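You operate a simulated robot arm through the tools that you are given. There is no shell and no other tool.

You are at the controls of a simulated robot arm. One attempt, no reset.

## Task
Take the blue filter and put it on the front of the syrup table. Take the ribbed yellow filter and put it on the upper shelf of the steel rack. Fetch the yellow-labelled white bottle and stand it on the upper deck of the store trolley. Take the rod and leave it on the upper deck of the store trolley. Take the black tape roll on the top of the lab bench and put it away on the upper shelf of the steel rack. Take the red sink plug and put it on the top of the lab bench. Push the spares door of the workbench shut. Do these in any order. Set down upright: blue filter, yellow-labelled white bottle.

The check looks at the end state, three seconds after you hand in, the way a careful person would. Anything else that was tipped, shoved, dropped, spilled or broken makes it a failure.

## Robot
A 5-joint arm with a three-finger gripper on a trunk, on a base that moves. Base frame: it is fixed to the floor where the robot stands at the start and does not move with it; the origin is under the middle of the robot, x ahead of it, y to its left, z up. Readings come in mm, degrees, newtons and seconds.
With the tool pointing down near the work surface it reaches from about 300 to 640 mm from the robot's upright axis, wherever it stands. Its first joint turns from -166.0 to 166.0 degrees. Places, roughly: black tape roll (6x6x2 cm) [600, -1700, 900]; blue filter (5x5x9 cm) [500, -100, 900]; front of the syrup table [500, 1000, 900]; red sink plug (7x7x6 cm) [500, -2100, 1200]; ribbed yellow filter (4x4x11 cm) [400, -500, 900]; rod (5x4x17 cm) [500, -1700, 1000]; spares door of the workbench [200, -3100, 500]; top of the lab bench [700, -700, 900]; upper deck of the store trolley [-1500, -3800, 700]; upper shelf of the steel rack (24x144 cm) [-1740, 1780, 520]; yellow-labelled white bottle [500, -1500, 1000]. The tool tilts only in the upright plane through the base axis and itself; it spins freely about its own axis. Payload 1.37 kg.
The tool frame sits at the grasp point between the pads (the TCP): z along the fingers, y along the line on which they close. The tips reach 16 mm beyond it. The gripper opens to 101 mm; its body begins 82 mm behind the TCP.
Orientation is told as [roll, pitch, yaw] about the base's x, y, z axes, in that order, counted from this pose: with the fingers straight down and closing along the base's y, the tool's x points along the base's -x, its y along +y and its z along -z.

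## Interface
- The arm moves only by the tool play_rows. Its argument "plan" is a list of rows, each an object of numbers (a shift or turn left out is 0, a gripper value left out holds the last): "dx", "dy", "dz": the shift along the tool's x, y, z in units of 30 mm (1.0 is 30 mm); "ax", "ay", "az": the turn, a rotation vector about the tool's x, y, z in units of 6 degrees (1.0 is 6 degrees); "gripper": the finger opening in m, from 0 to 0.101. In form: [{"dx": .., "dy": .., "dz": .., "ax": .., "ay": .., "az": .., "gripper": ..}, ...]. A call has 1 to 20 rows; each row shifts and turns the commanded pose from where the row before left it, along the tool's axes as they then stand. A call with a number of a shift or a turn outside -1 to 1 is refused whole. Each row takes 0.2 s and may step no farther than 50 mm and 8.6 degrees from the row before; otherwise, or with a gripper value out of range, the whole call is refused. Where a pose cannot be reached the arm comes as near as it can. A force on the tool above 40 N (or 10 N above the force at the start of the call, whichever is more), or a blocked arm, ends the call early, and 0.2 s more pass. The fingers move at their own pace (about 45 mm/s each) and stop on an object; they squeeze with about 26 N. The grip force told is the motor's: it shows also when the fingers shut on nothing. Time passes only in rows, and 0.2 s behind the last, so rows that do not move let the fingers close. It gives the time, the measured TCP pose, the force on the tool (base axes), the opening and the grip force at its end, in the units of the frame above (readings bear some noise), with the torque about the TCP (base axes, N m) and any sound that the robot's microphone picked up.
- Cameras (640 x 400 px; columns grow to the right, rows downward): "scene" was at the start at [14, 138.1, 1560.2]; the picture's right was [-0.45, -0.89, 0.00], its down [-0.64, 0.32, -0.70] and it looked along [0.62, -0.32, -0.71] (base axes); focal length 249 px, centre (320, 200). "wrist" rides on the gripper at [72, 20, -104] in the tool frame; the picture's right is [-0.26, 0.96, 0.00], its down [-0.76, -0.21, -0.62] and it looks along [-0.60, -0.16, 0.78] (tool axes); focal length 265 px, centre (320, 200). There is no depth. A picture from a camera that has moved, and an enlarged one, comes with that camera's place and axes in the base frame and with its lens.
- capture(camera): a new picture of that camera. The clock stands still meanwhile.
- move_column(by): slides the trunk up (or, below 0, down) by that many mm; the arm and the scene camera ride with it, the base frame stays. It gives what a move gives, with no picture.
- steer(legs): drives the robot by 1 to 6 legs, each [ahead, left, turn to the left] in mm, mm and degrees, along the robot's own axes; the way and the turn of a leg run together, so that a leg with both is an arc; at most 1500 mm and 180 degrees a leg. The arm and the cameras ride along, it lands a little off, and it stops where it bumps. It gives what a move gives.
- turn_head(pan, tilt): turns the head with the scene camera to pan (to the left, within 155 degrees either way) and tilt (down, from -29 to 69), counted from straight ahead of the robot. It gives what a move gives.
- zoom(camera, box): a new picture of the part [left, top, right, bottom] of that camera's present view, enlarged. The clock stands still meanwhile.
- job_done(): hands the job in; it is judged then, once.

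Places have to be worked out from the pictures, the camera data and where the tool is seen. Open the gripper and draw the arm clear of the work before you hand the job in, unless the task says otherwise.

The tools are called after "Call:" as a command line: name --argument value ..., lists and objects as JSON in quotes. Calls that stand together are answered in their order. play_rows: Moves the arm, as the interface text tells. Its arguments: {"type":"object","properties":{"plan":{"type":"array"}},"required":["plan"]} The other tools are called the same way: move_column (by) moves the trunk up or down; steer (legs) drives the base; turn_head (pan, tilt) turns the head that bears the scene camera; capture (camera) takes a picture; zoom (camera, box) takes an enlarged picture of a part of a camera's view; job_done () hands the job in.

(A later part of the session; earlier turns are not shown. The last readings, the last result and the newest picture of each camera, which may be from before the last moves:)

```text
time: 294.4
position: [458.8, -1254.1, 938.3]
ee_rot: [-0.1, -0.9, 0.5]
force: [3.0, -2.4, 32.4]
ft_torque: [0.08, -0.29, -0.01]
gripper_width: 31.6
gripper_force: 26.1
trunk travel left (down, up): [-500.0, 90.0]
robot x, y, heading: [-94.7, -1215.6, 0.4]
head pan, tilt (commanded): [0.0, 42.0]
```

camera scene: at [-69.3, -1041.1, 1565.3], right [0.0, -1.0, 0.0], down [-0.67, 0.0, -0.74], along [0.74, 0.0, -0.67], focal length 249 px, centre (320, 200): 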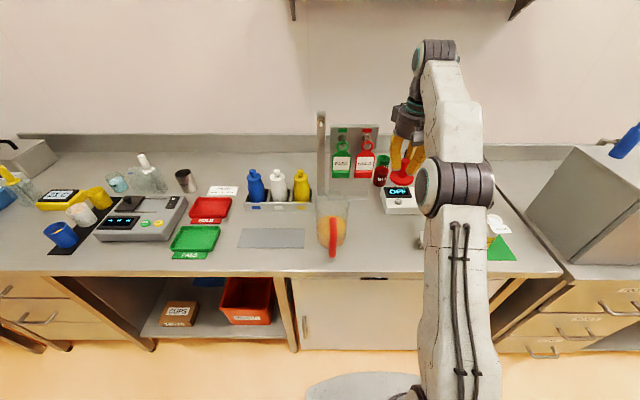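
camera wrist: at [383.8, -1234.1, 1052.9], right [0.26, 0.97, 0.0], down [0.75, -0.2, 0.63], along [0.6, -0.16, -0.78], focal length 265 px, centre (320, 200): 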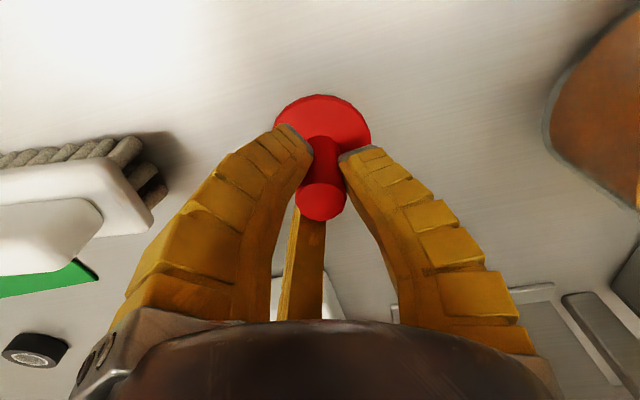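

On the bench. Open and rise.

Call:
play_rows --plan '[{"gripper": 0.04}, {"gripper": 0.055}, {}, {}, {"dz": -0.5}, {"dz": -1.0}, {"dz": -1.0}, {"dz": -1.0}, {"dz": -1.0}, {"dz": -1.0}, {"dz": -1.0}, {"dz": -1.0}, {}]'

Call:
capture --camera "wrist"

Call:
capture --camera "scene"

```text
time: 297.2
position: [456.8, -1252.1, 1160.5]
ee_rot: [0.0, -0.4, 0.4]
force: [-0.6, -0.2, -0.8]
ft_torque: [-0.03, 0.0, 0.02]
gripper_width: 58.6
gripper_force: 2.6
trunk travel left (down, up): [-500.0, 90.0]
robot x, y, heading: [-94.2, -1218.8, 0.2]
head pan, tilt (commanded): [0.0, 42.0]
```

```text
taken
camera wrist: at [383.3, -1234.0, 1264.7], right [0.26, 0.97, 0.0], down [0.75, -0.2, 0.63], along [0.6, -0.16, -0.78], focal length 265 px, centre (320, 200)
```

wrist: 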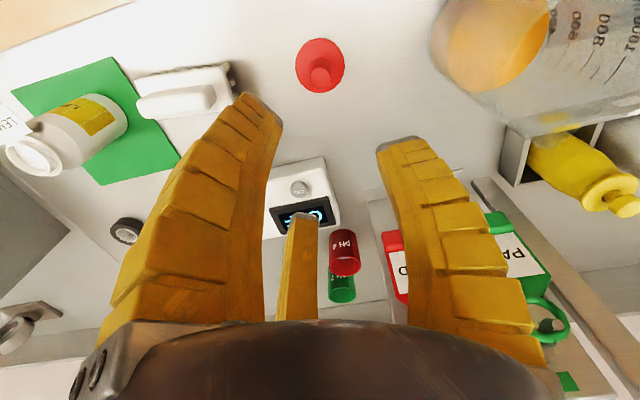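

```text
taken
camera scene: at [-70.4, -1041.1, 1565.3], right [0.0, -1.0, 0.0], down [-0.67, 0.0, -0.74], along [0.74, 0.0, -0.67], focal length 249 px, centre (320, 200)
```

scene: 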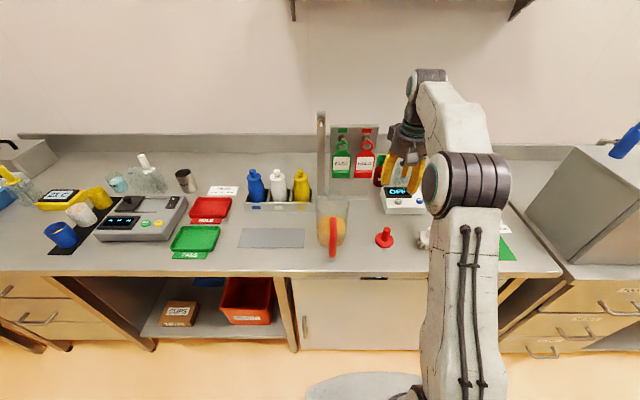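

The plug stands on the lab bench. Next the LEMON bottle (yellow label) at about (447,−1556): strafe right 300 mm and look.

Call:
steer --legs '[[-60, 0, 0], [0, -300, 0]]'

Call:
turn_head --pan -5 --tilt 45

Call:
capture --camera "wrist"

Call:
zoom --camera "scene" --box '[270, 120, 430, 240]'

```text
time: 299.8
position: [397.7, -1548.1, 1160.7]
ee_rot: [0.0, -0.4, 0.4]
force: [-0.3, 0.3, 1.0]
ft_torque: [0.0, 0.0, 0.01]
gripper_width: 58.7
gripper_force: 3.0
trunk travel left (down, up): [-500.0, 90.0]
robot x, y, heading: [-157.2, -1510.9, 0.1]
head pan, tilt (commanded): [0.0, 42.0]
```

```text
time: 300.5
position: [397.0, -1548.6, 1161.1]
ee_rot: [0.0, -0.5, 0.4]
force: [0.4, -0.5, 0.2]
ft_torque: [-0.01, 0.0, -0.01]
gripper_width: 58.6
gripper_force: 2.7
trunk travel left (down, up): [-500.0, 90.0]
robot x, y, heading: [-158.7, -1509.6, 0.4]
head pan, tilt (commanded): [-5.0, 45.0]
```

```text
taken
camera wrist: at [324.2, -1528.3, 1264.3], right [0.26, 0.97, 0.0], down [0.75, -0.2, 0.63], along [0.6, -0.16, -0.78], focal length 265 px, centre (320, 200)
```

wrist: 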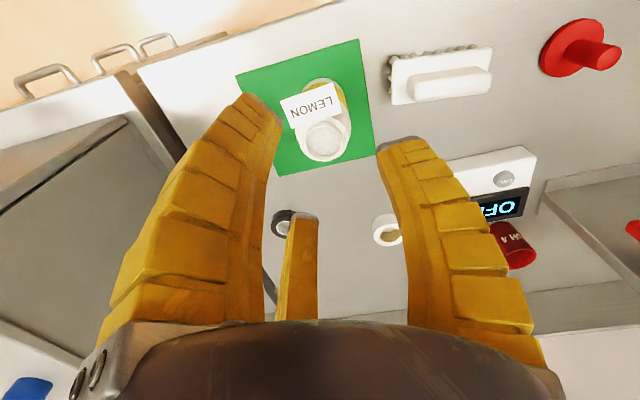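

```text
3.33 times, centred on (350, 180) of scene
camera zoom: at [-132.0, -1342.2, 1561.0], right [-0.08, -1.0, 0.0], down [-0.7, 0.06, -0.71], along [0.7, -0.06, -0.71], focal length 829 px, centre (220, 267)
```

zoom: 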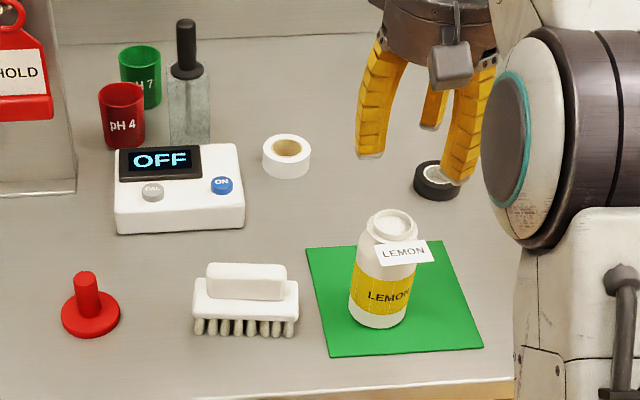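

Call:
zoom --camera "wrist" --box '[230, 50, 390, 190]'

Call:
zoom --camera "scene" --box '[340, 170, 400, 230]'

```text
2.86 times, centred on (310, 120) of wrist
camera zoom: at [324.2, -1528.3, 1264.3], right [0.26, 0.97, 0.0], down [0.75, -0.2, 0.63], along [0.6, -0.16, -0.78], focal length 758 px, centre (349, 429)
```

zoom: 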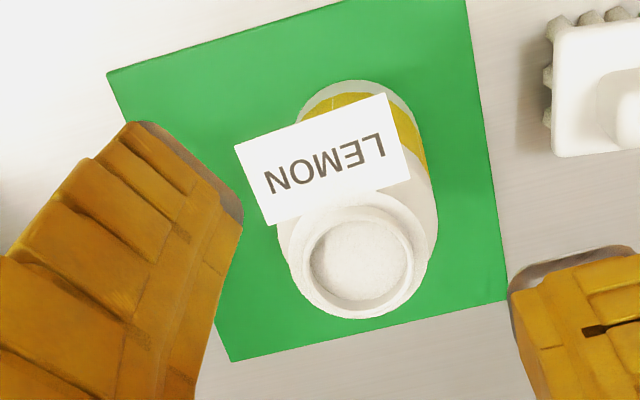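

```text
6.67 times, centred on (370, 200) of scene
camera zoom: at [-132.0, -1342.2, 1561.0], right [-0.08, -1.0, 0.0], down [-0.7, 0.06, -0.71], along [0.7, -0.06, -0.71], focal length 1658 px, centre (-13, 200)
```

zoom: 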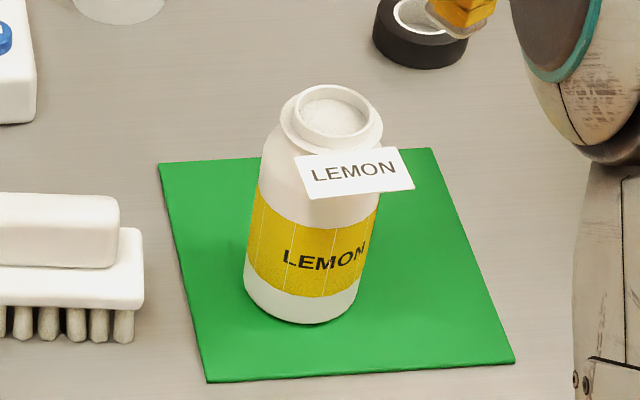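

The bottle is open-topped with a tag standing off its robot-facing side (z≈1015–1045). I'll orient the jaws (yaw −80°) so the tag sits between two jaws and the camera is away from it, and grip just below the shoulder.

Call:
play_rows --plan '[{"az": 1.0, "gripper": 0.1}, {"az": 1.0}, {"az": 1.0}, {"az": 1.0}, {"az": 1.0}, {"az": 1.0}, {"az": 1.0}, {"az": 1.0}, {"az": 1.0}, {"az": 1.0}, {"az": 1.0}, {"az": 1.0}, {"az": 1.0}, {"az": 0.4}, {}]'

Call:
steer --legs '[[40, -5, 0]]'

Call:
capture --camera "wrist"

Call:
zoom --camera "scene" --box '[310, 120, 430, 220]'

```text
time: 303.7
position: [397.6, -1547.3, 1160.7]
ee_rot: [0.4, -0.1, -80.1]
force: [-0.1, 0.3, 0.2]
ft_torque: [0.01, -0.03, 0.06]
gripper_width: 99.8
gripper_force: 0.0
trunk travel left (down, up): [-500.0, 90.0]
robot x, y, heading: [-155.1, -1511.2, 0.0]
head pan, tilt (commanded): [-5.0, 45.0]
```

```text
time: 304.5
position: [438.3, -1552.3, 1160.0]
ee_rot: [0.3, -0.1, -80.1]
force: [0.1, -0.1, 0.0]
ft_torque: [-0.02, 0.05, -0.02]
gripper_width: 100.1
gripper_force: 0.0
trunk travel left (down, up): [-500.0, 90.0]
robot x, y, heading: [-112.7, -1516.7, 0.1]
head pan, tilt (commanded): [-5.0, 45.0]
```

```text
taken
camera wrist: at [444.5, -1477.8, 1264.1], right [1.0, -0.09, 0.01], down [-0.08, -0.78, 0.62], along [-0.05, -0.62, -0.78], focal length 265 px, centre (320, 200)
```

wrist: 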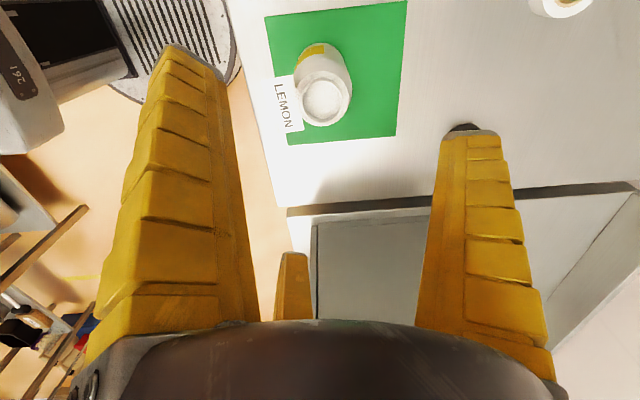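

```text
4.00 times, centred on (370, 170) of scene
camera zoom: at [-90.7, -1347.2, 1561.0], right [-0.08, -1.0, 0.0], down [-0.71, 0.06, -0.71], along [0.7, -0.06, -0.71], focal length 995 px, centre (120, 320)
```

zoom: 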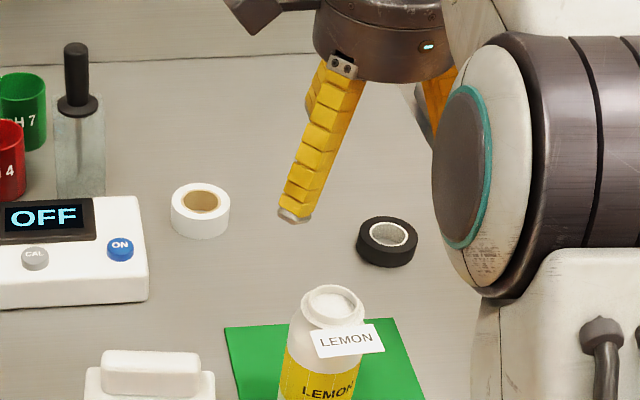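

The bottle axis is at ≈(442,−1553). Nudge 4 mm and lower to just above its top for a check.

Call:
play_rows --plan '[{"dx": -0.036, "dy": 0.13}, {"dz": 1.0}, {"dz": 1.0}, {"dz": 1.0}, {}]'

Call:
capture --camera "wrist"

Call:
zoom --camera "scene" --box '[310, 140, 430, 240]'

```text
time: 305.7
position: [440.6, -1552.6, 1068.2]
ee_rot: [0.3, -0.1, -79.9]
force: [0.4, 0.1, -0.3]
ft_torque: [0.0, 0.01, 0.03]
gripper_width: 99.7
gripper_force: 0.0
trunk travel left (down, up): [-500.0, 90.0]
robot x, y, heading: [-118.9, -1517.0, 0.5]
head pan, tilt (commanded): [-5.0, 45.0]
```

```text
taken
camera wrist: at [446.9, -1478.5, 1172.5], right [1.0, -0.09, 0.01], down [-0.08, -0.78, 0.62], along [-0.05, -0.62, -0.78], focal length 265 px, centre (320, 200)
```

wrist: 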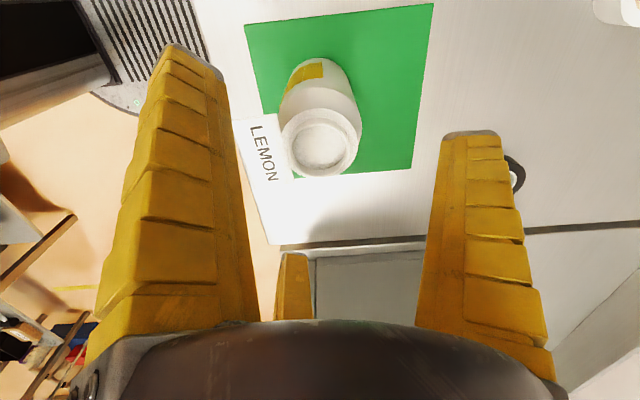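

```text
4.00 times, centred on (370, 190) of scene
camera zoom: at [-92.4, -1347.0, 1561.0], right [-0.08, -1.0, 0.0], down [-0.7, 0.06, -0.71], along [0.7, -0.06, -0.71], focal length 995 px, centre (120, 240)
```

zoom: 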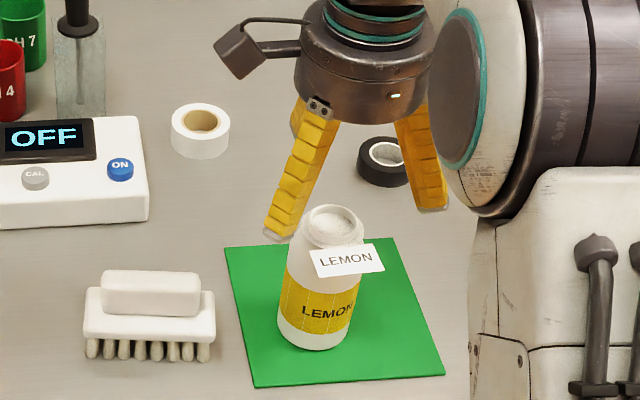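

Alignment within a few mm. Nudge +2.5 mm in x and lower to z≈1003 to look at the finger gaps.

Call:
play_rows --plan '[{"dx": -0.015, "dy": 0.085}, {"dz": 0.8}, {"dz": 0.7}, {"dz": 0.65}, {}]'

Call:
capture --camera "wrist"

Call:
zoom --camera "scene" --box '[310, 140, 430, 240]'

```text
time: 306.9
position: [445.8, -1553.0, 1005.4]
ee_rot: [0.3, -0.1, -79.9]
force: [-0.8, -0.7, -0.5]
ft_torque: [0.01, -0.01, -0.01]
gripper_width: 100.0
gripper_force: 0.0
trunk travel left (down, up): [-500.0, 90.0]
robot x, y, heading: [-114.9, -1515.3, -0.0]
head pan, tilt (commanded): [-5.0, 45.0]
```

```text
taken
camera wrist: at [450.9, -1479.4, 1109.3], right [1.0, -0.09, 0.01], down [-0.08, -0.78, 0.62], along [-0.05, -0.62, -0.78], focal length 265 px, centre (320, 200)
```

wrist: 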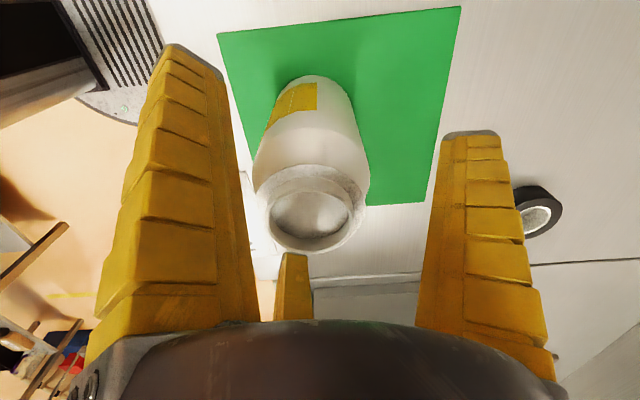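

```text
4.00 times, centred on (370, 190) of scene
camera zoom: at [-92.3, -1347.0, 1561.0], right [-0.08, -1.0, 0.0], down [-0.7, 0.06, -0.71], along [0.7, -0.06, -0.71], focal length 995 px, centre (120, 240)
```

zoom: 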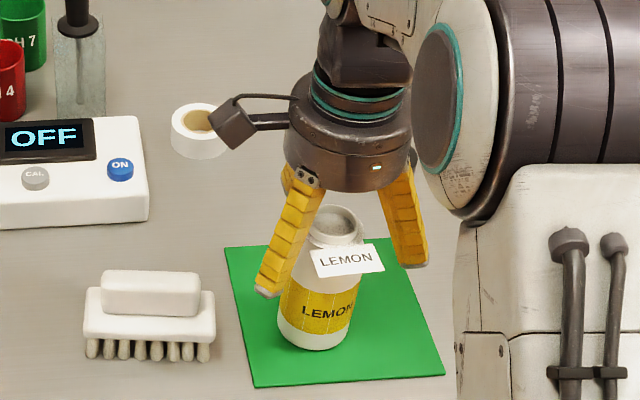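

Combining the three wrist views, the bottle top is at z≈1015 and its axis at ≈(442,−1558). I correct by (−3.5,−5) mm and descend to z≈962.

Call:
play_rows --plan '[{"dx": -0.144, "dy": -0.144}, {}]'

Call:
capture --camera "wrist"

```text
time: 307.5
position: [440.5, -1559.9, 1006.8]
ee_rot: [0.3, -0.1, -80.0]
force: [0.6, -0.4, -0.2]
ft_torque: [-0.01, 0.01, -0.05]
gripper_width: 99.9
gripper_force: 0.0
trunk travel left (down, up): [-500.0, 90.0]
robot x, y, heading: [-114.2, -1513.4, 0.2]
head pan, tilt (commanded): [-5.0, 45.0]
```

```text
taken
camera wrist: at [447.0, -1484.3, 1110.5], right [1.0, -0.09, 0.01], down [-0.08, -0.78, 0.62], along [-0.05, -0.62, -0.78], focal length 265 px, centre (320, 200)
```

wrist: 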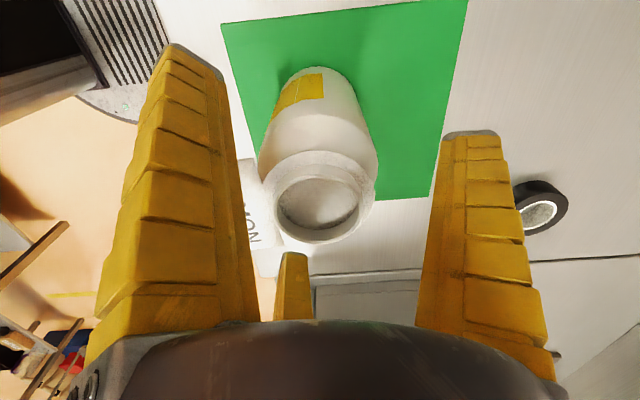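

Now the bottle mouth coincides with the tool axis. Descend to z≈962 and close gently.

Call:
play_rows --plan '[{"dz": 0.5}, {"dz": 0.5}, {"dz": 0.5}, {}]'

Call:
capture --camera "wrist"

Call:
zoom --camera "scene" --box '[310, 140, 430, 240]'

```text
time: 308.5
position: [441.6, -1557.3, 961.7]
ee_rot: [0.3, 0.0, -79.9]
force: [0.0, -0.1, -0.4]
ft_torque: [0.03, -0.02, -0.05]
gripper_width: 99.9
gripper_force: 0.1
trunk travel left (down, up): [-500.0, 90.0]
robot x, y, heading: [-113.5, -1515.4, 0.4]
head pan, tilt (commanded): [-5.0, 45.0]
```

```text
taken
camera wrist: at [447.3, -1483.0, 1065.3], right [1.0, -0.09, 0.01], down [-0.08, -0.78, 0.62], along [-0.05, -0.62, -0.78], focal length 265 px, centre (320, 200)
```

wrist: 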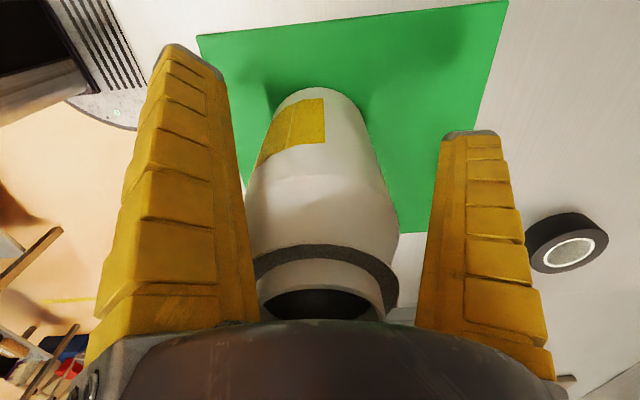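

```text
4.00 times, centred on (370, 190) of scene
camera zoom: at [-92.3, -1347.0, 1561.0], right [-0.08, -1.0, 0.0], down [-0.7, 0.06, -0.71], along [0.7, -0.06, -0.71], focal length 995 px, centre (120, 240)
```

zoom: 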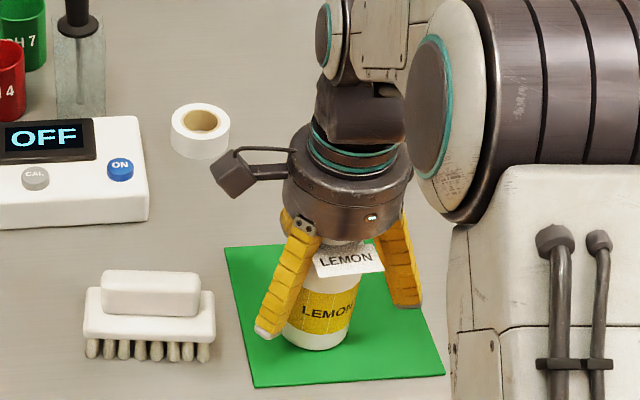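

No contact so far. Close gently around the body.

Call:
play_rows --plan '[{"gripper": 0.075}, {}, {"gripper": 0.066}, {}, {}]'

Call:
capture --camera "wrist"

Call:
play_rows --plan '[{"gripper": 0.05}, {}, {}, {}]'

Call:
capture --camera "wrist"

```text
time: 309.7
position: [440.0, -1557.9, 962.0]
ee_rot: [0.3, -0.1, -80.0]
force: [-0.3, 0.8, 0.6]
ft_torque: [0.0, -0.02, 0.0]
gripper_width: 69.0
gripper_force: 2.5
trunk travel left (down, up): [-500.0, 90.0]
robot x, y, heading: [-117.4, -1514.5, 0.2]
head pan, tilt (commanded): [-5.0, 45.0]
```

```text
taken
camera wrist: at [447.3, -1483.1, 1065.5], right [1.0, -0.09, 0.01], down [-0.08, -0.78, 0.62], along [-0.05, -0.62, -0.78], focal length 265 px, centre (320, 200)
```

wrist: 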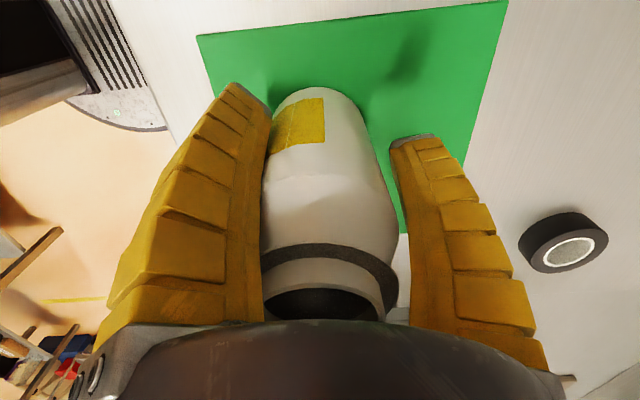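

```text
time: 310.7
position: [441.4, -1557.8, 961.3]
ee_rot: [0.3, -0.1, -80.0]
force: [-1.4, 4.8, 2.4]
ft_torque: [0.13, 0.08, -0.04]
gripper_width: 56.8
gripper_force: 26.1
trunk travel left (down, up): [-500.0, 90.0]
robot x, y, heading: [-114.4, -1515.6, 0.1]
head pan, tilt (commanded): [-5.0, 45.0]
```

```text
taken
camera wrist: at [447.0, -1482.3, 1065.8], right [1.0, -0.09, 0.01], down [-0.08, -0.78, 0.62], along [-0.05, -0.62, -0.78], focal length 265 px, centre (320, 200)
```

wrist: 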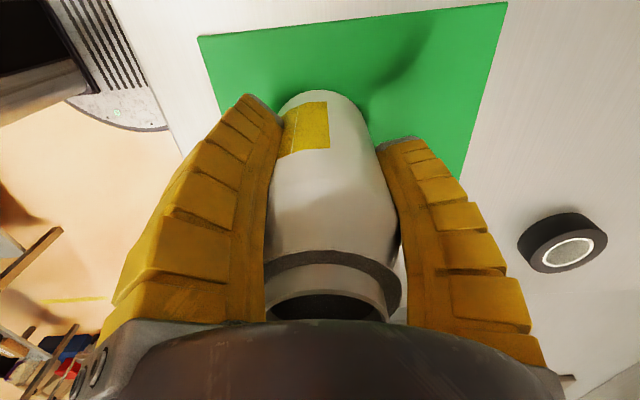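

Bottle gripped (57 mm, 26 N), still upright. Lift smoothly.

Call:
play_rows --plan '[{"dz": -0.3}, {"dz": -0.5}, {"dz": -0.7}, {"dz": -0.8}, {"dz": -0.8}, {"dz": -0.8}, {"dz": -0.8}, {"dz": -0.6}, {"dz": -0.3}, {}]'

Call:
capture --camera "wrist"

Call:
zoom --camera "scene" --box '[300, 110, 440, 230]'

```text
time: 312.9
position: [441.5, -1556.9, 1128.2]
ee_rot: [0.3, -0.1, -80.0]
force: [0.4, 0.7, -2.7]
ft_torque: [-0.02, -0.03, 0.01]
gripper_width: 56.4
gripper_force: 26.0
trunk travel left (down, up): [-500.0, 90.0]
robot x, y, heading: [-116.3, -1516.4, 0.3]
head pan, tilt (commanded): [-5.0, 45.0]
```

```text
taken
camera wrist: at [447.0, -1482.5, 1232.7], right [1.0, -0.09, 0.01], down [-0.08, -0.78, 0.62], along [-0.05, -0.62, -0.78], focal length 265 px, centre (320, 200)
```

wrist: 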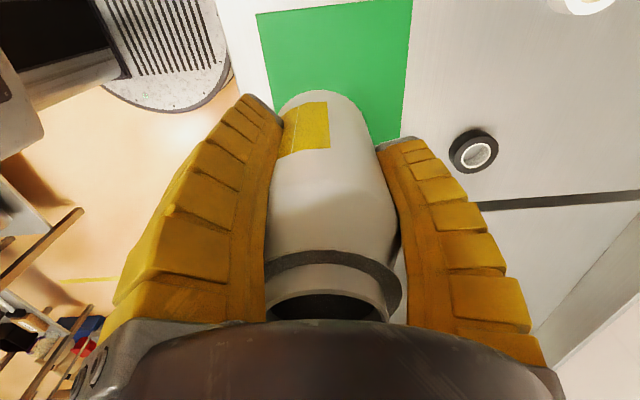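

```text
3.33 times, centred on (370, 170) of scene
camera zoom: at [-92.0, -1347.0, 1561.0], right [-0.08, -1.0, 0.0], down [-0.7, 0.06, -0.71], along [0.7, -0.06, -0.71], focal length 829 px, centre (153, 300)
```

zoom: 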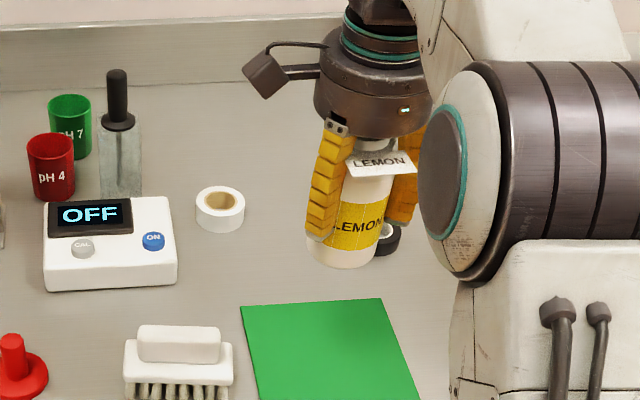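

Bottle is upright in the grip. Drive to the trolley: back off, go south down the aisle, turn to face −x.

Call:
steer --legs '[[-350, 0, 0], [0, -850, 0], [0, -850, 0]]'

Call:
steer --legs '[[0, 0, -180]]'

Call:
capture --camera "wrist"

```text
time: 323.4
position: [121.9, -3238.0, 1128.1]
ee_rot: [0.3, -0.1, -79.2]
force: [0.4, 0.0, -2.5]
ft_torque: [-0.01, 0.0, -0.02]
gripper_width: 56.2
gripper_force: 25.8
trunk travel left (down, up): [-500.0, 90.0]
robot x, y, heading: [-432.8, -3205.9, 1.3]
head pan, tilt (commanded): [-5.0, 45.0]
```

```text
time: 331.2
position: [-987.4, -3138.1, 1128.4]
ee_rot: [0.3, -0.1, 97.4]
force: [0.3, 0.2, -3.3]
ft_torque: [-0.02, -0.01, -0.03]
gripper_width: 56.3
gripper_force: 26.1
trunk travel left (down, up): [-500.0, 90.0]
robot x, y, heading: [-429.9, -3207.2, 177.5]
head pan, tilt (commanded): [-5.0, 45.0]
```

```text
taken
camera wrist: at [-997.5, -3211.8, 1232.4], right [-0.99, 0.14, 0.01], down [0.11, 0.78, 0.62], along [0.08, 0.62, -0.78], focal length 265 px, centre (320, 200)
```

wrist: 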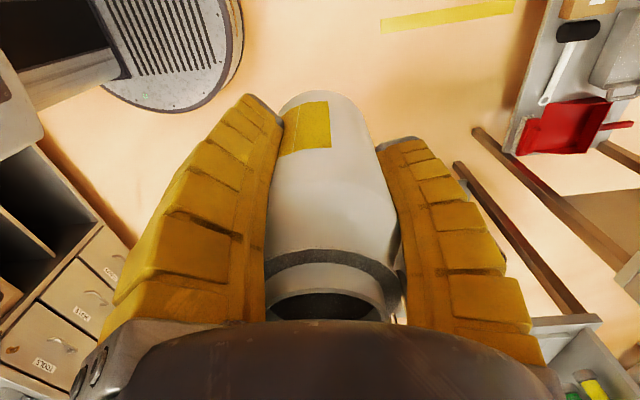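

Correct heading, shift left to y≈−3667, lower the trunk, and view the trolley.

Call:
steer --legs '[[0, 0, 2.5], [0, 458, 0]]'

Call:
move_column --by -260

Call:
turn_head --pan 8 --tilt 35

Call:
capture --camera "scene"

```text
time: 334.4
position: [-987.1, -3618.3, 1127.9]
ee_rot: [0.3, -0.2, 100.2]
force: [-0.1, 0.1, -3.4]
ft_torque: [-0.01, -0.01, 0.01]
gripper_width: 56.3
gripper_force: 26.0
trunk travel left (down, up): [-500.0, 90.0]
robot x, y, heading: [-430.0, -3655.2, -179.6]
head pan, tilt (commanded): [-5.0, 45.0]
```

```text
time: 337.0
position: [-986.7, -3618.8, 868.1]
ee_rot: [0.2, -0.1, 100.3]
force: [-0.4, -0.3, -3.5]
ft_torque: [0.02, -0.01, -0.02]
gripper_width: 56.3
gripper_force: 26.1
trunk travel left (down, up): [-240.0, 350.0]
robot x, y, heading: [-432.1, -3655.4, -179.6]
head pan, tilt (commanded): [-5.0, 45.0]
```

```text
time: 337.8
position: [-987.5, -3618.8, 867.5]
ee_rot: [0.2, -0.1, 100.3]
force: [0.9, 0.7, -2.6]
ft_torque: [-0.04, 0.04, 0.02]
gripper_width: 56.3
gripper_force: 26.2
trunk travel left (down, up): [-240.0, 350.0]
robot x, y, heading: [-429.5, -3658.6, -179.2]
head pan, tilt (commanded): [8.0, 35.0]
```

```text
taken
camera scene: at [-454.4, -3846.1, 1315.8], right [-0.15, 0.99, 0.0], down [0.57, 0.08, -0.82], along [-0.81, -0.12, -0.57], focal length 249 px, centre (320, 200)
```

scene: 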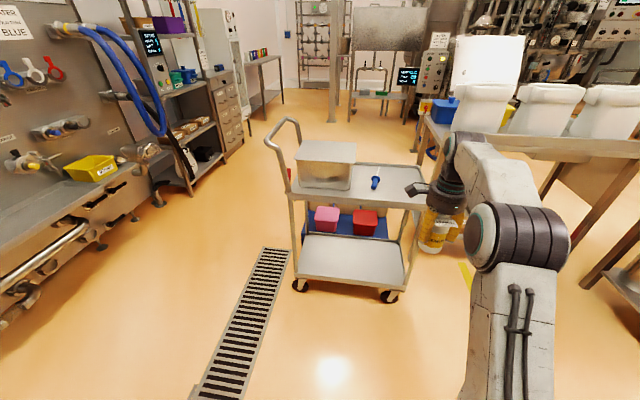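

Call:
zoom --camera "scene" --box '[270, 110, 470, 235]'

```text
3.20 times, centred on (370, 172) of scene
camera zoom: at [-454.4, -3846.1, 1315.8], right [-0.15, 0.99, 0.0], down [0.57, 0.08, -0.82], along [-0.81, -0.12, -0.57], focal length 796 px, centre (160, 288)
```

zoom: 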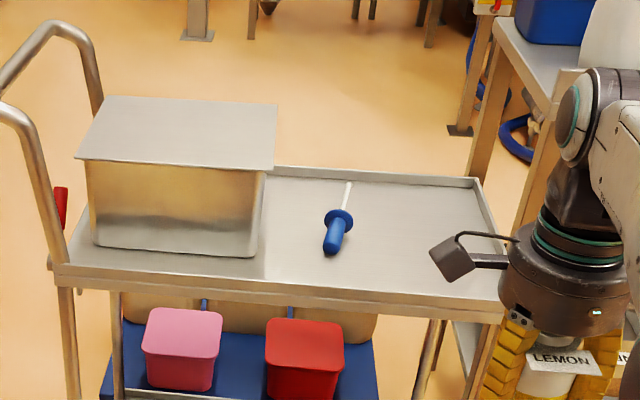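

The rod lies at y≈−3740; the right rim is at y≈−3525. I'll stand the bottle at about (−1460,−3620): drive 470 mm ahead at this height.

Call:
steer --legs '[[470, 0, 0]]'

Call:
capture --camera "scene"

Call:
capture --camera "wrist"

```text
time: 340.6
position: [-1455.2, -3621.9, 869.5]
ee_rot: [0.3, 0.0, 100.2]
force: [-0.2, 0.0, -3.1]
ft_torque: [0.04, -0.02, 0.0]
gripper_width: 56.1
gripper_force: 25.7
trunk travel left (down, up): [-240.0, 350.0]
robot x, y, heading: [-901.5, -3664.0, -179.3]
head pan, tilt (commanded): [8.0, 35.0]
```

```text
taken
camera scene: at [-922.8, -3850.4, 1315.8], right [-0.15, 0.99, 0.0], down [0.57, 0.08, -0.82], along [-0.81, -0.12, -0.57], focal length 249 px, centre (320, 200)
```

scene: 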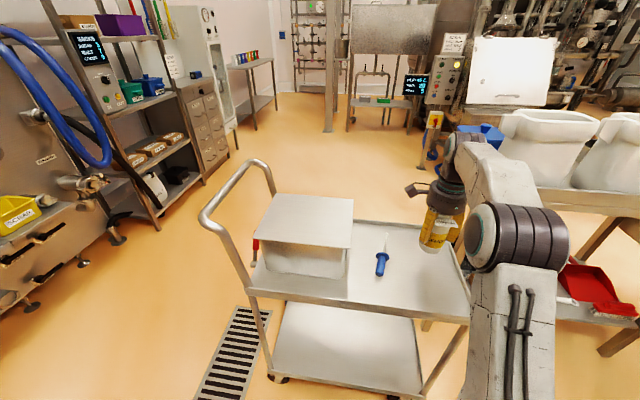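

```text
taken
camera wrist: at [-1461.7, -3696.3, 972.4], right [-1.0, 0.09, 0.01], down [0.07, 0.78, 0.62], along [0.05, 0.62, -0.78], focal length 265 px, centre (320, 200)
```

wrist: 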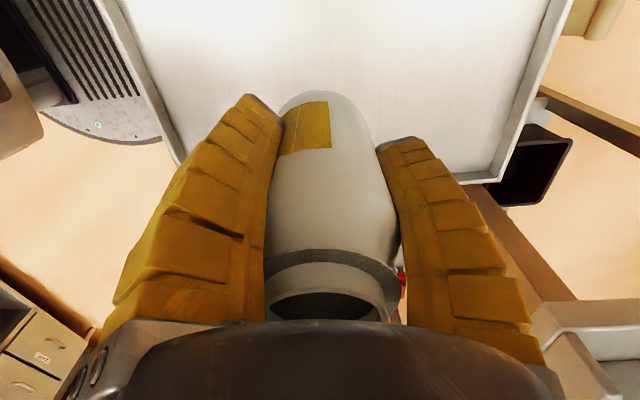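

Lower toward the deck: first to ~12 mm above, then small steps.

Call:
play_rows --plan '[{"dz": 0.7}, {"dz": 0.8}, {"dz": 0.8}, {"dz": 0.5}, {"dz": 0.3}, {}]'

Call:
zoom --camera "scene" --box '[350, 170, 490, 290]'

Call:
play_rows --plan '[{"dz": 0.12}, {}]'

Call:
play_rows --plan '[{"dz": 0.12}, {}]'

```text
time: 342.0
position: [-1456.5, -3622.3, 777.3]
ee_rot: [0.5, -0.1, 100.2]
force: [-1.1, -0.5, 10.0]
ft_torque: [0.3, -0.19, 0.01]
gripper_width: 56.5
gripper_force: 25.7
trunk travel left (down, up): [-240.0, 350.0]
robot x, y, heading: [-897.3, -3662.4, -179.5]
head pan, tilt (commanded): [8.0, 35.0]
```

```text
3.33 times, centred on (420, 230) of scene
camera zoom: at [-921.7, -3850.6, 1316.0], right [-0.15, 0.99, 0.0], down [0.57, 0.08, -0.82], along [-0.81, -0.12, -0.57], focal length 829 px, centre (-13, 100)
```

zoom: 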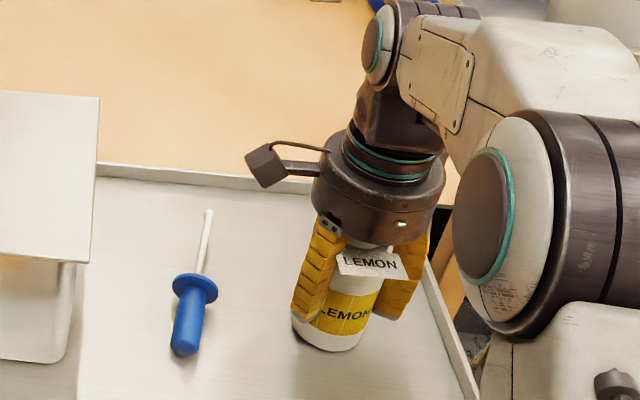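

```text
time: 342.6
position: [-1455.7, -3623.6, 774.1]
ee_rot: [0.6, -0.3, 100.2]
force: [-5.5, -0.3, 18.4]
ft_torque: [0.0, 0.08, 0.01]
gripper_width: 56.7
gripper_force: 26.1
trunk travel left (down, up): [-240.0, 350.0]
robot x, y, heading: [-899.3, -3661.1, -179.3]
head pan, tilt (commanded): [8.0, 35.0]
```

```text
time: 343.2
position: [-1455.4, -3623.0, 770.8]
ee_rot: [0.4, -0.2, 100.2]
force: [-7.8, -1.8, 19.1]
ft_torque: [-0.05, 0.24, 0.02]
gripper_width: 56.9
gripper_force: 25.9
trunk travel left (down, up): [-240.0, 350.0]
robot x, y, heading: [-898.8, -3664.1, -179.3]
head pan, tilt (commanded): [8.0, 35.0]
```

Contact at z≈777 (19 N now). Check uprightness before releasing.

Call:
zoom --camera "scene" --box '[400, 220, 480, 290]'

Call:
capture --camera "wrist"

```text
5.71 times, centred on (440, 255) of scene
camera zoom: at [-921.8, -3850.8, 1315.8], right [-0.15, 0.99, 0.0], down [0.57, 0.09, -0.82], along [-0.81, -0.12, -0.57], focal length 1421 px, centre (-366, -114)
```

zoom: 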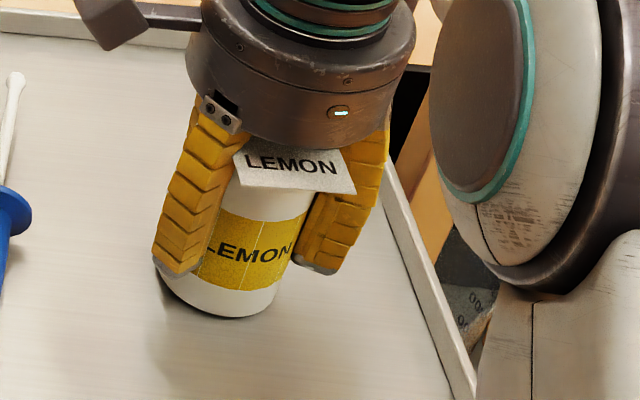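

```text
taken
camera wrist: at [-1462.2, -3697.1, 873.9], right [-1.0, 0.09, 0.01], down [0.08, 0.78, 0.62], along [0.05, 0.62, -0.78], focal length 265 px, centre (320, 200)
```

wrist: 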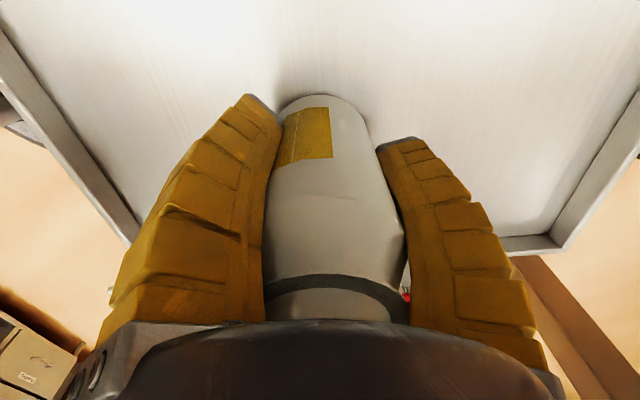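

The bottle appears unrotated in the grip, just pressed slightly upward. Release gradually.

Call:
play_rows --plan '[{"gripper": 0.06}, {}, {"gripper": 0.068}, {}, {"gripper": 0.08}, {}, {}]'

Call:
capture --camera "wrist"

Call:
zoom --camera "scene" --box '[400, 220, 480, 290]'

```text
time: 344.8
position: [-1456.8, -3623.4, 769.6]
ee_rot: [0.2, -0.2, 100.2]
force: [0.6, -0.5, 0.1]
ft_torque: [-0.02, -0.02, -0.01]
gripper_width: 82.1
gripper_force: 1.9
trunk travel left (down, up): [-240.0, 350.0]
robot x, y, heading: [-897.8, -3663.8, -179.6]
head pan, tilt (commanded): [8.0, 35.0]
```

```text
taken
camera wrist: at [-1462.3, -3696.8, 872.8], right [-1.0, 0.09, 0.01], down [0.07, 0.78, 0.62], along [0.05, 0.62, -0.78], focal length 265 px, centre (320, 200)
```

wrist: 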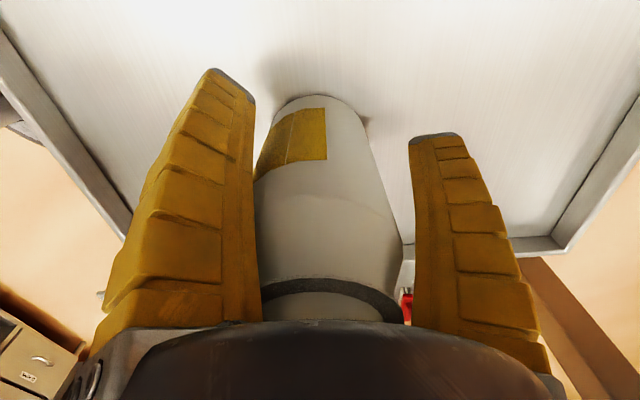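

```text
5.71 times, centred on (440, 255) of scene
camera zoom: at [-922.6, -3850.5, 1315.8], right [-0.15, 0.99, 0.0], down [0.57, 0.08, -0.82], along [-0.81, -0.12, -0.57], focal length 1421 px, centre (-366, -114)
```

zoom: 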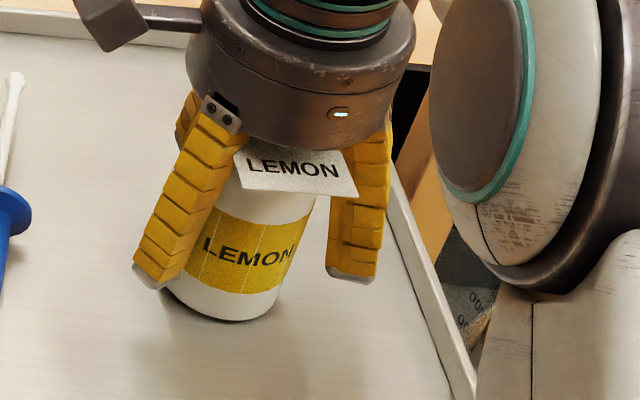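

Standing on its own. Open fully and rise straight up.

Call:
play_rows --plan '[{"gripper": 0.1}, {}, {}, {"dz": -0.3}, {"dz": -0.5}, {"dz": -0.8}, {"dz": -1.0}, {"dz": -1.0}, {"dz": -1.0}, {"dz": -0.8}, {}]'

Call:
capture --camera "wrist"

Call:
zoom --camera "scene" --box '[350, 170, 490, 290]'

```text
time: 347.2
position: [-1453.6, -3622.9, 931.5]
ee_rot: [0.3, -0.1, 100.1]
force: [0.0, 0.4, 0.7]
ft_torque: [0.01, 0.0, 0.02]
gripper_width: 100.0
gripper_force: 0.0
trunk travel left (down, up): [-240.0, 350.0]
robot x, y, heading: [-899.9, -3663.2, -179.4]
head pan, tilt (commanded): [8.0, 35.0]
```

```text
taken
camera wrist: at [-1460.3, -3695.8, 1035.7], right [-1.0, 0.09, 0.01], down [0.07, 0.78, 0.62], along [0.05, 0.62, -0.78], focal length 265 px, centre (320, 200)
```

wrist: 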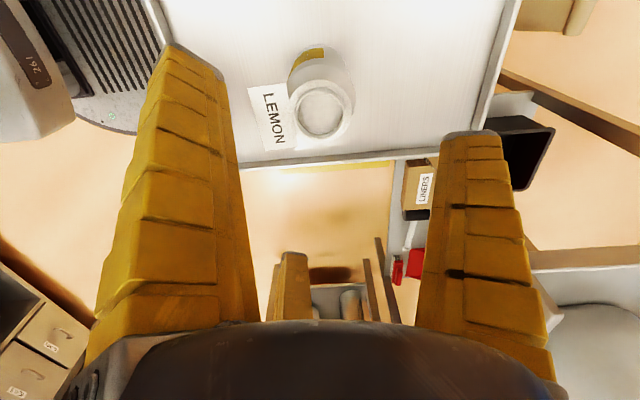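

```text
3.33 times, centred on (420, 230) of scene
camera zoom: at [-922.6, -3850.5, 1315.8], right [-0.15, 0.99, 0.0], down [0.57, 0.08, -0.82], along [-0.81, -0.12, -0.57], focal length 829 px, centre (-13, 100)
```

zoom: 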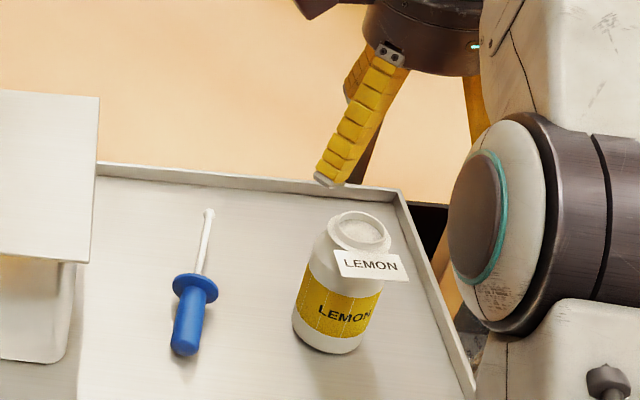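

Both items are good on the trolley deck. Now back off, raise the trunk, turn around and return to the lab bench for the black tape.

Call:
steer --legs '[[-470, 0, 0]]'

Call:
move_column --by 260

Call:
steer --legs '[[0, 0, -180], [0, 1000, 0], [0, 1000, 0]]'

Call:
turn_head --pan 5 --tilt 42

Call:
capture --camera "scene"

```text
time: 350.0
position: [-973.7, -3617.5, 931.9]
ee_rot: [0.3, -0.1, 100.3]
force: [-1.1, -0.5, -0.1]
ft_torque: [0.0, -0.01, 0.03]
gripper_width: 100.0
gripper_force: 0.1
trunk travel left (down, up): [-240.0, 350.0]
robot x, y, heading: [-422.7, -3656.0, -179.3]
head pan, tilt (commanded): [8.0, 35.0]
```

```text
time: 352.7
position: [-974.0, -3618.0, 1190.5]
ee_rot: [0.3, -0.1, 100.5]
force: [0.5, 0.2, 0.3]
ft_torque: [-0.03, 0.02, -0.01]
gripper_width: 99.9
gripper_force: 0.1
trunk travel left (down, up): [-500.0, 90.0]
robot x, y, heading: [-417.4, -3657.7, -179.2]
head pan, tilt (commanded): [8.0, 35.0]
```

```text
time: 370.0
position: [92.5, -1685.9, 1192.1]
ee_rot: [0.3, -0.1, -79.6]
force: [-0.3, 1.1, -0.2]
ft_torque: [-0.02, 0.0, 0.02]
gripper_width: 99.8
gripper_force: 0.1
trunk travel left (down, up): [-500.0, 90.0]
robot x, y, heading: [-461.5, -1649.7, 0.6]
head pan, tilt (commanded): [8.0, 35.0]
```

```text
time: 370.7
position: [92.5, -1687.1, 1191.4]
ee_rot: [0.4, -0.1, -79.6]
force: [-0.3, -0.7, -0.1]
ft_torque: [-0.01, 0.0, 0.0]
gripper_width: 100.0
gripper_force: 0.1
trunk travel left (down, up): [-500.0, 90.0]
robot x, y, heading: [-460.5, -1648.3, 0.5]
head pan, tilt (commanded): [5.0, 42.0]
```

```text
taken
camera scene: at [-439.0, -1465.4, 1565.3], right [0.1, -1.0, 0.0], down [-0.67, -0.07, -0.74], along [0.74, 0.07, -0.67], focal length 249 px, centre (320, 200)
```

scene: 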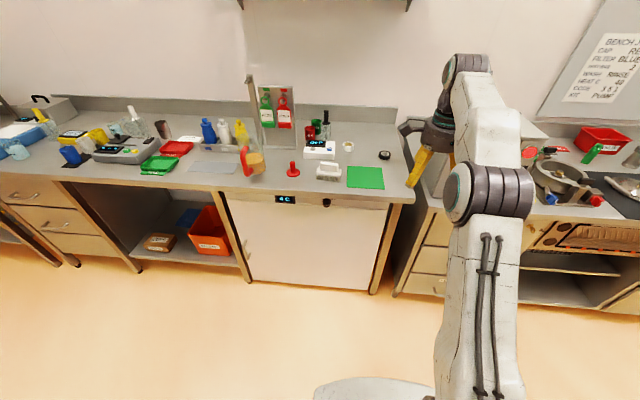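

The tape is at about (642,−1677), near the arm's maximum reach, so I'll need the base close to the bench and a slight outward tilt (~6°). First move closer.

Call:
steer --legs '[[0, -28, -0.5], [420, 0, 0]]'

Call:
play_rows --plan '[{"az": 0.85, "gripper": 0.09}, {"az": 0.85}, {}]'

Call:
capture --camera "wrist"

Call:
capture --camera "scene"

```text
time: 373.7
position: [520.0, -1711.8, 1191.5]
ee_rot: [0.3, -0.1, -79.6]
force: [0.3, -0.1, -0.6]
ft_torque: [-0.01, 0.02, -0.02]
gripper_width: 100.0
gripper_force: 0.0
trunk travel left (down, up): [-500.0, 90.0]
robot x, y, heading: [-39.1, -1674.9, 0.8]
head pan, tilt (commanded): [5.0, 42.0]
```

```text
time: 374.5
position: [520.2, -1710.4, 1192.4]
ee_rot: [0.3, 0.0, -89.9]
force: [-0.9, 0.3, 0.1]
ft_torque: [0.02, -0.03, -0.02]
gripper_width: 91.2
gripper_force: 0.6
trunk travel left (down, up): [-500.0, 90.0]
robot x, y, heading: [-34.5, -1671.0, 1.0]
head pan, tilt (commanded): [5.0, 42.0]
```

```text
taken
camera wrist: at [538.5, -1638.8, 1295.8], right [0.97, -0.26, 0.01], down [-0.21, -0.76, 0.62], along [-0.16, -0.6, -0.78], focal length 265 px, centre (320, 200)
```

wrist: 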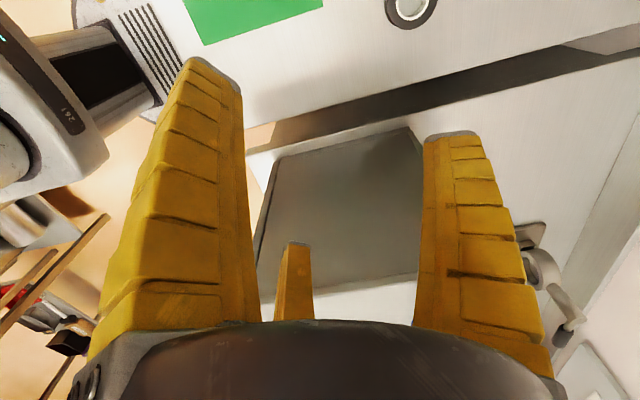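

```text
taken
camera scene: at [-11.9, -1490.5, 1565.3], right [0.1, -0.99, 0.0], down [-0.67, -0.07, -0.74], along [0.74, 0.07, -0.67], focal length 249 px, centre (320, 200)
```

scene: 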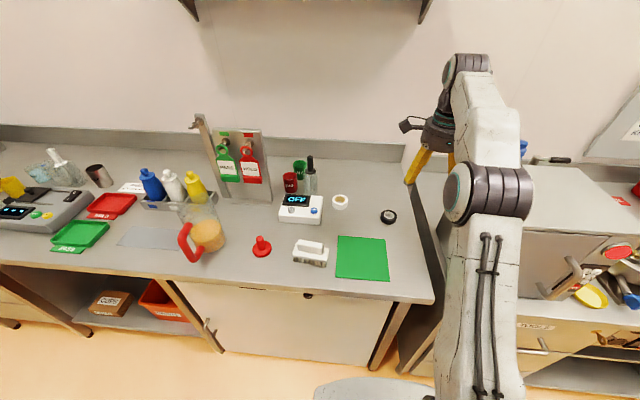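

Tape at ≈(641,−1678). Move 25 mm ahead, descend to z≈1000, tilt 6° and extend over the tape.

Call:
steer --legs '[[25, 0, -0.9]]'

Call:
play_rows --plan '[{"dz": 0.9}, {"dz": 0.9}, {"dz": 0.9}, {"dz": 0.9}, {"dz": 0.9}, {"dz": 0.9}, {"dz": 0.9}, {"ax": -1.0}, {"dx": 0.27, "dy": 0.8, "dz": 0.084}, {"dx": 0.27, "dy": 0.8, "dz": 0.084}, {"dx": 0.27, "dy": 0.8, "dz": 0.084}, {"dx": 0.27, "dy": 0.7, "dz": 0.084}, {}]'

Call:
capture --camera "wrist"

Call:
capture --camera "scene"

```text
time: 375.4
position: [545.4, -1720.0, 1189.8]
ee_rot: [0.3, 0.0, -90.7]
force: [0.4, 0.1, -0.2]
ft_torque: [0.02, 0.04, 0.0]
gripper_width: 90.9
gripper_force: 0.9
trunk travel left (down, up): [-500.0, 90.0]
robot x, y, heading: [-11.4, -1670.0, -0.1]
head pan, tilt (commanded): [5.0, 42.0]
```

```text
time: 378.1
position: [641.2, -1688.8, 1004.2]
ee_rot: [6.3, 0.0, -90.7]
force: [-0.4, 0.7, 0.3]
ft_torque: [0.04, 0.0, 0.01]
gripper_width: 91.1
gripper_force: 0.8
trunk travel left (down, up): [-500.0, 90.0]
robot x, y, heading: [-13.4, -1674.0, -0.3]
head pan, tilt (commanded): [5.0, 42.0]
```

```text
taken
camera wrist: at [648.9, -1616.5, 1108.7], right [0.96, -0.28, 0.11], down [-0.28, -0.75, 0.6], along [-0.08, -0.6, -0.8], focal length 265 px, centre (320, 200)
```

wrist: 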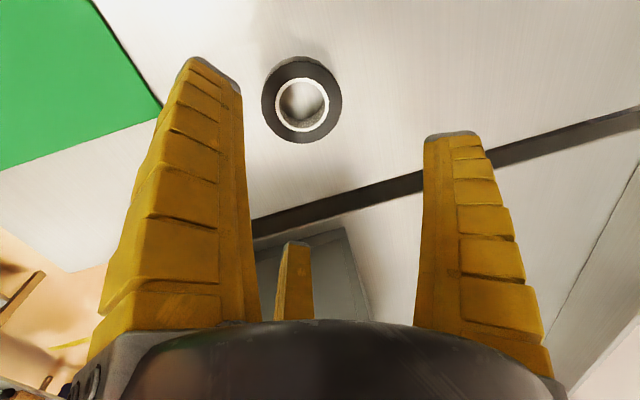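

```text
taken
camera scene: at [15.9, -1490.8, 1565.3], right [0.08, -1.0, 0.0], down [-0.67, -0.06, -0.74], along [0.74, 0.06, -0.67], focal length 249 px, centre (320, 200)
```

scene: 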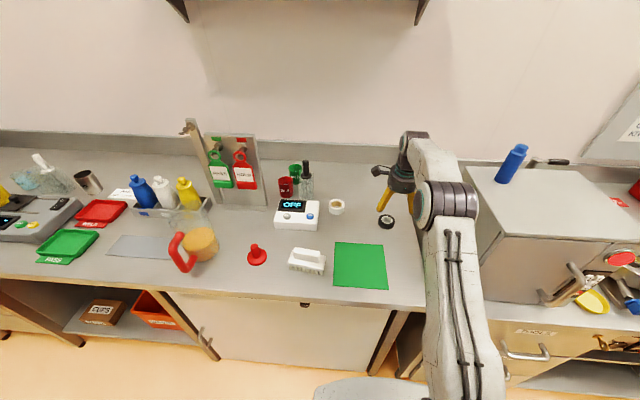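

The tape's centre is at ≈(640.5,−1674). Shift and lower to z≈949, then verify.

Call:
play_rows --plan '[{"dx": 0.164, "dy": -0.08, "dz": 0.607}, {"dx": 0.164, "dy": -0.08, "dz": 0.607}, {"dx": 0.164, "dy": -0.08, "dz": 0.607}, {}]'

Call:
capture --camera "wrist"

Call:
zoom --camera "scene" --box '[340, 150, 460, 250]'

```text
time: 379.1
position: [638.3, -1673.1, 948.0]
ee_rot: [6.3, 0.1, -90.7]
force: [-0.3, -1.1, 0.1]
ft_torque: [-0.02, 0.03, 0.02]
gripper_width: 91.3
gripper_force: 0.7
trunk travel left (down, up): [-500.0, 90.0]
robot x, y, heading: [-5.6, -1675.3, -0.4]
head pan, tilt (commanded): [5.0, 42.0]
```

```text
taken
camera wrist: at [647.6, -1601.1, 1053.5], right [0.96, -0.28, 0.11], down [-0.28, -0.75, 0.59], along [-0.08, -0.6, -0.8], focal length 265 px, centre (320, 200)
```

wrist: 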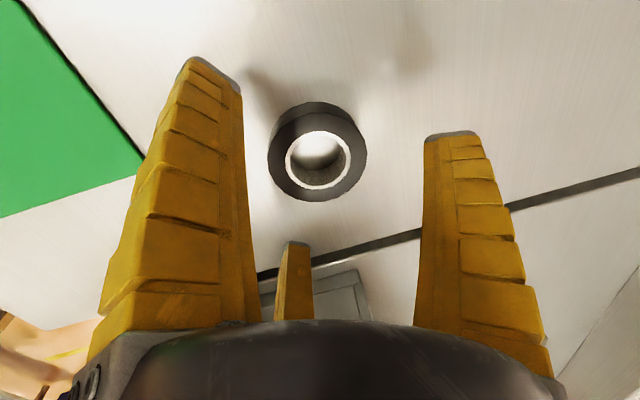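

```text
4.00 times, centred on (400, 200) of scene
camera zoom: at [16.1, -1490.7, 1565.3], right [0.08, -1.0, 0.0], down [-0.67, -0.06, -0.74], along [0.74, 0.06, -0.67], focal length 995 px, centre (0, 200)
```

zoom: 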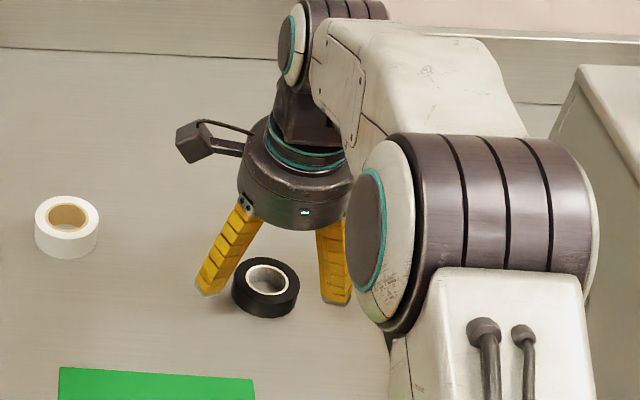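

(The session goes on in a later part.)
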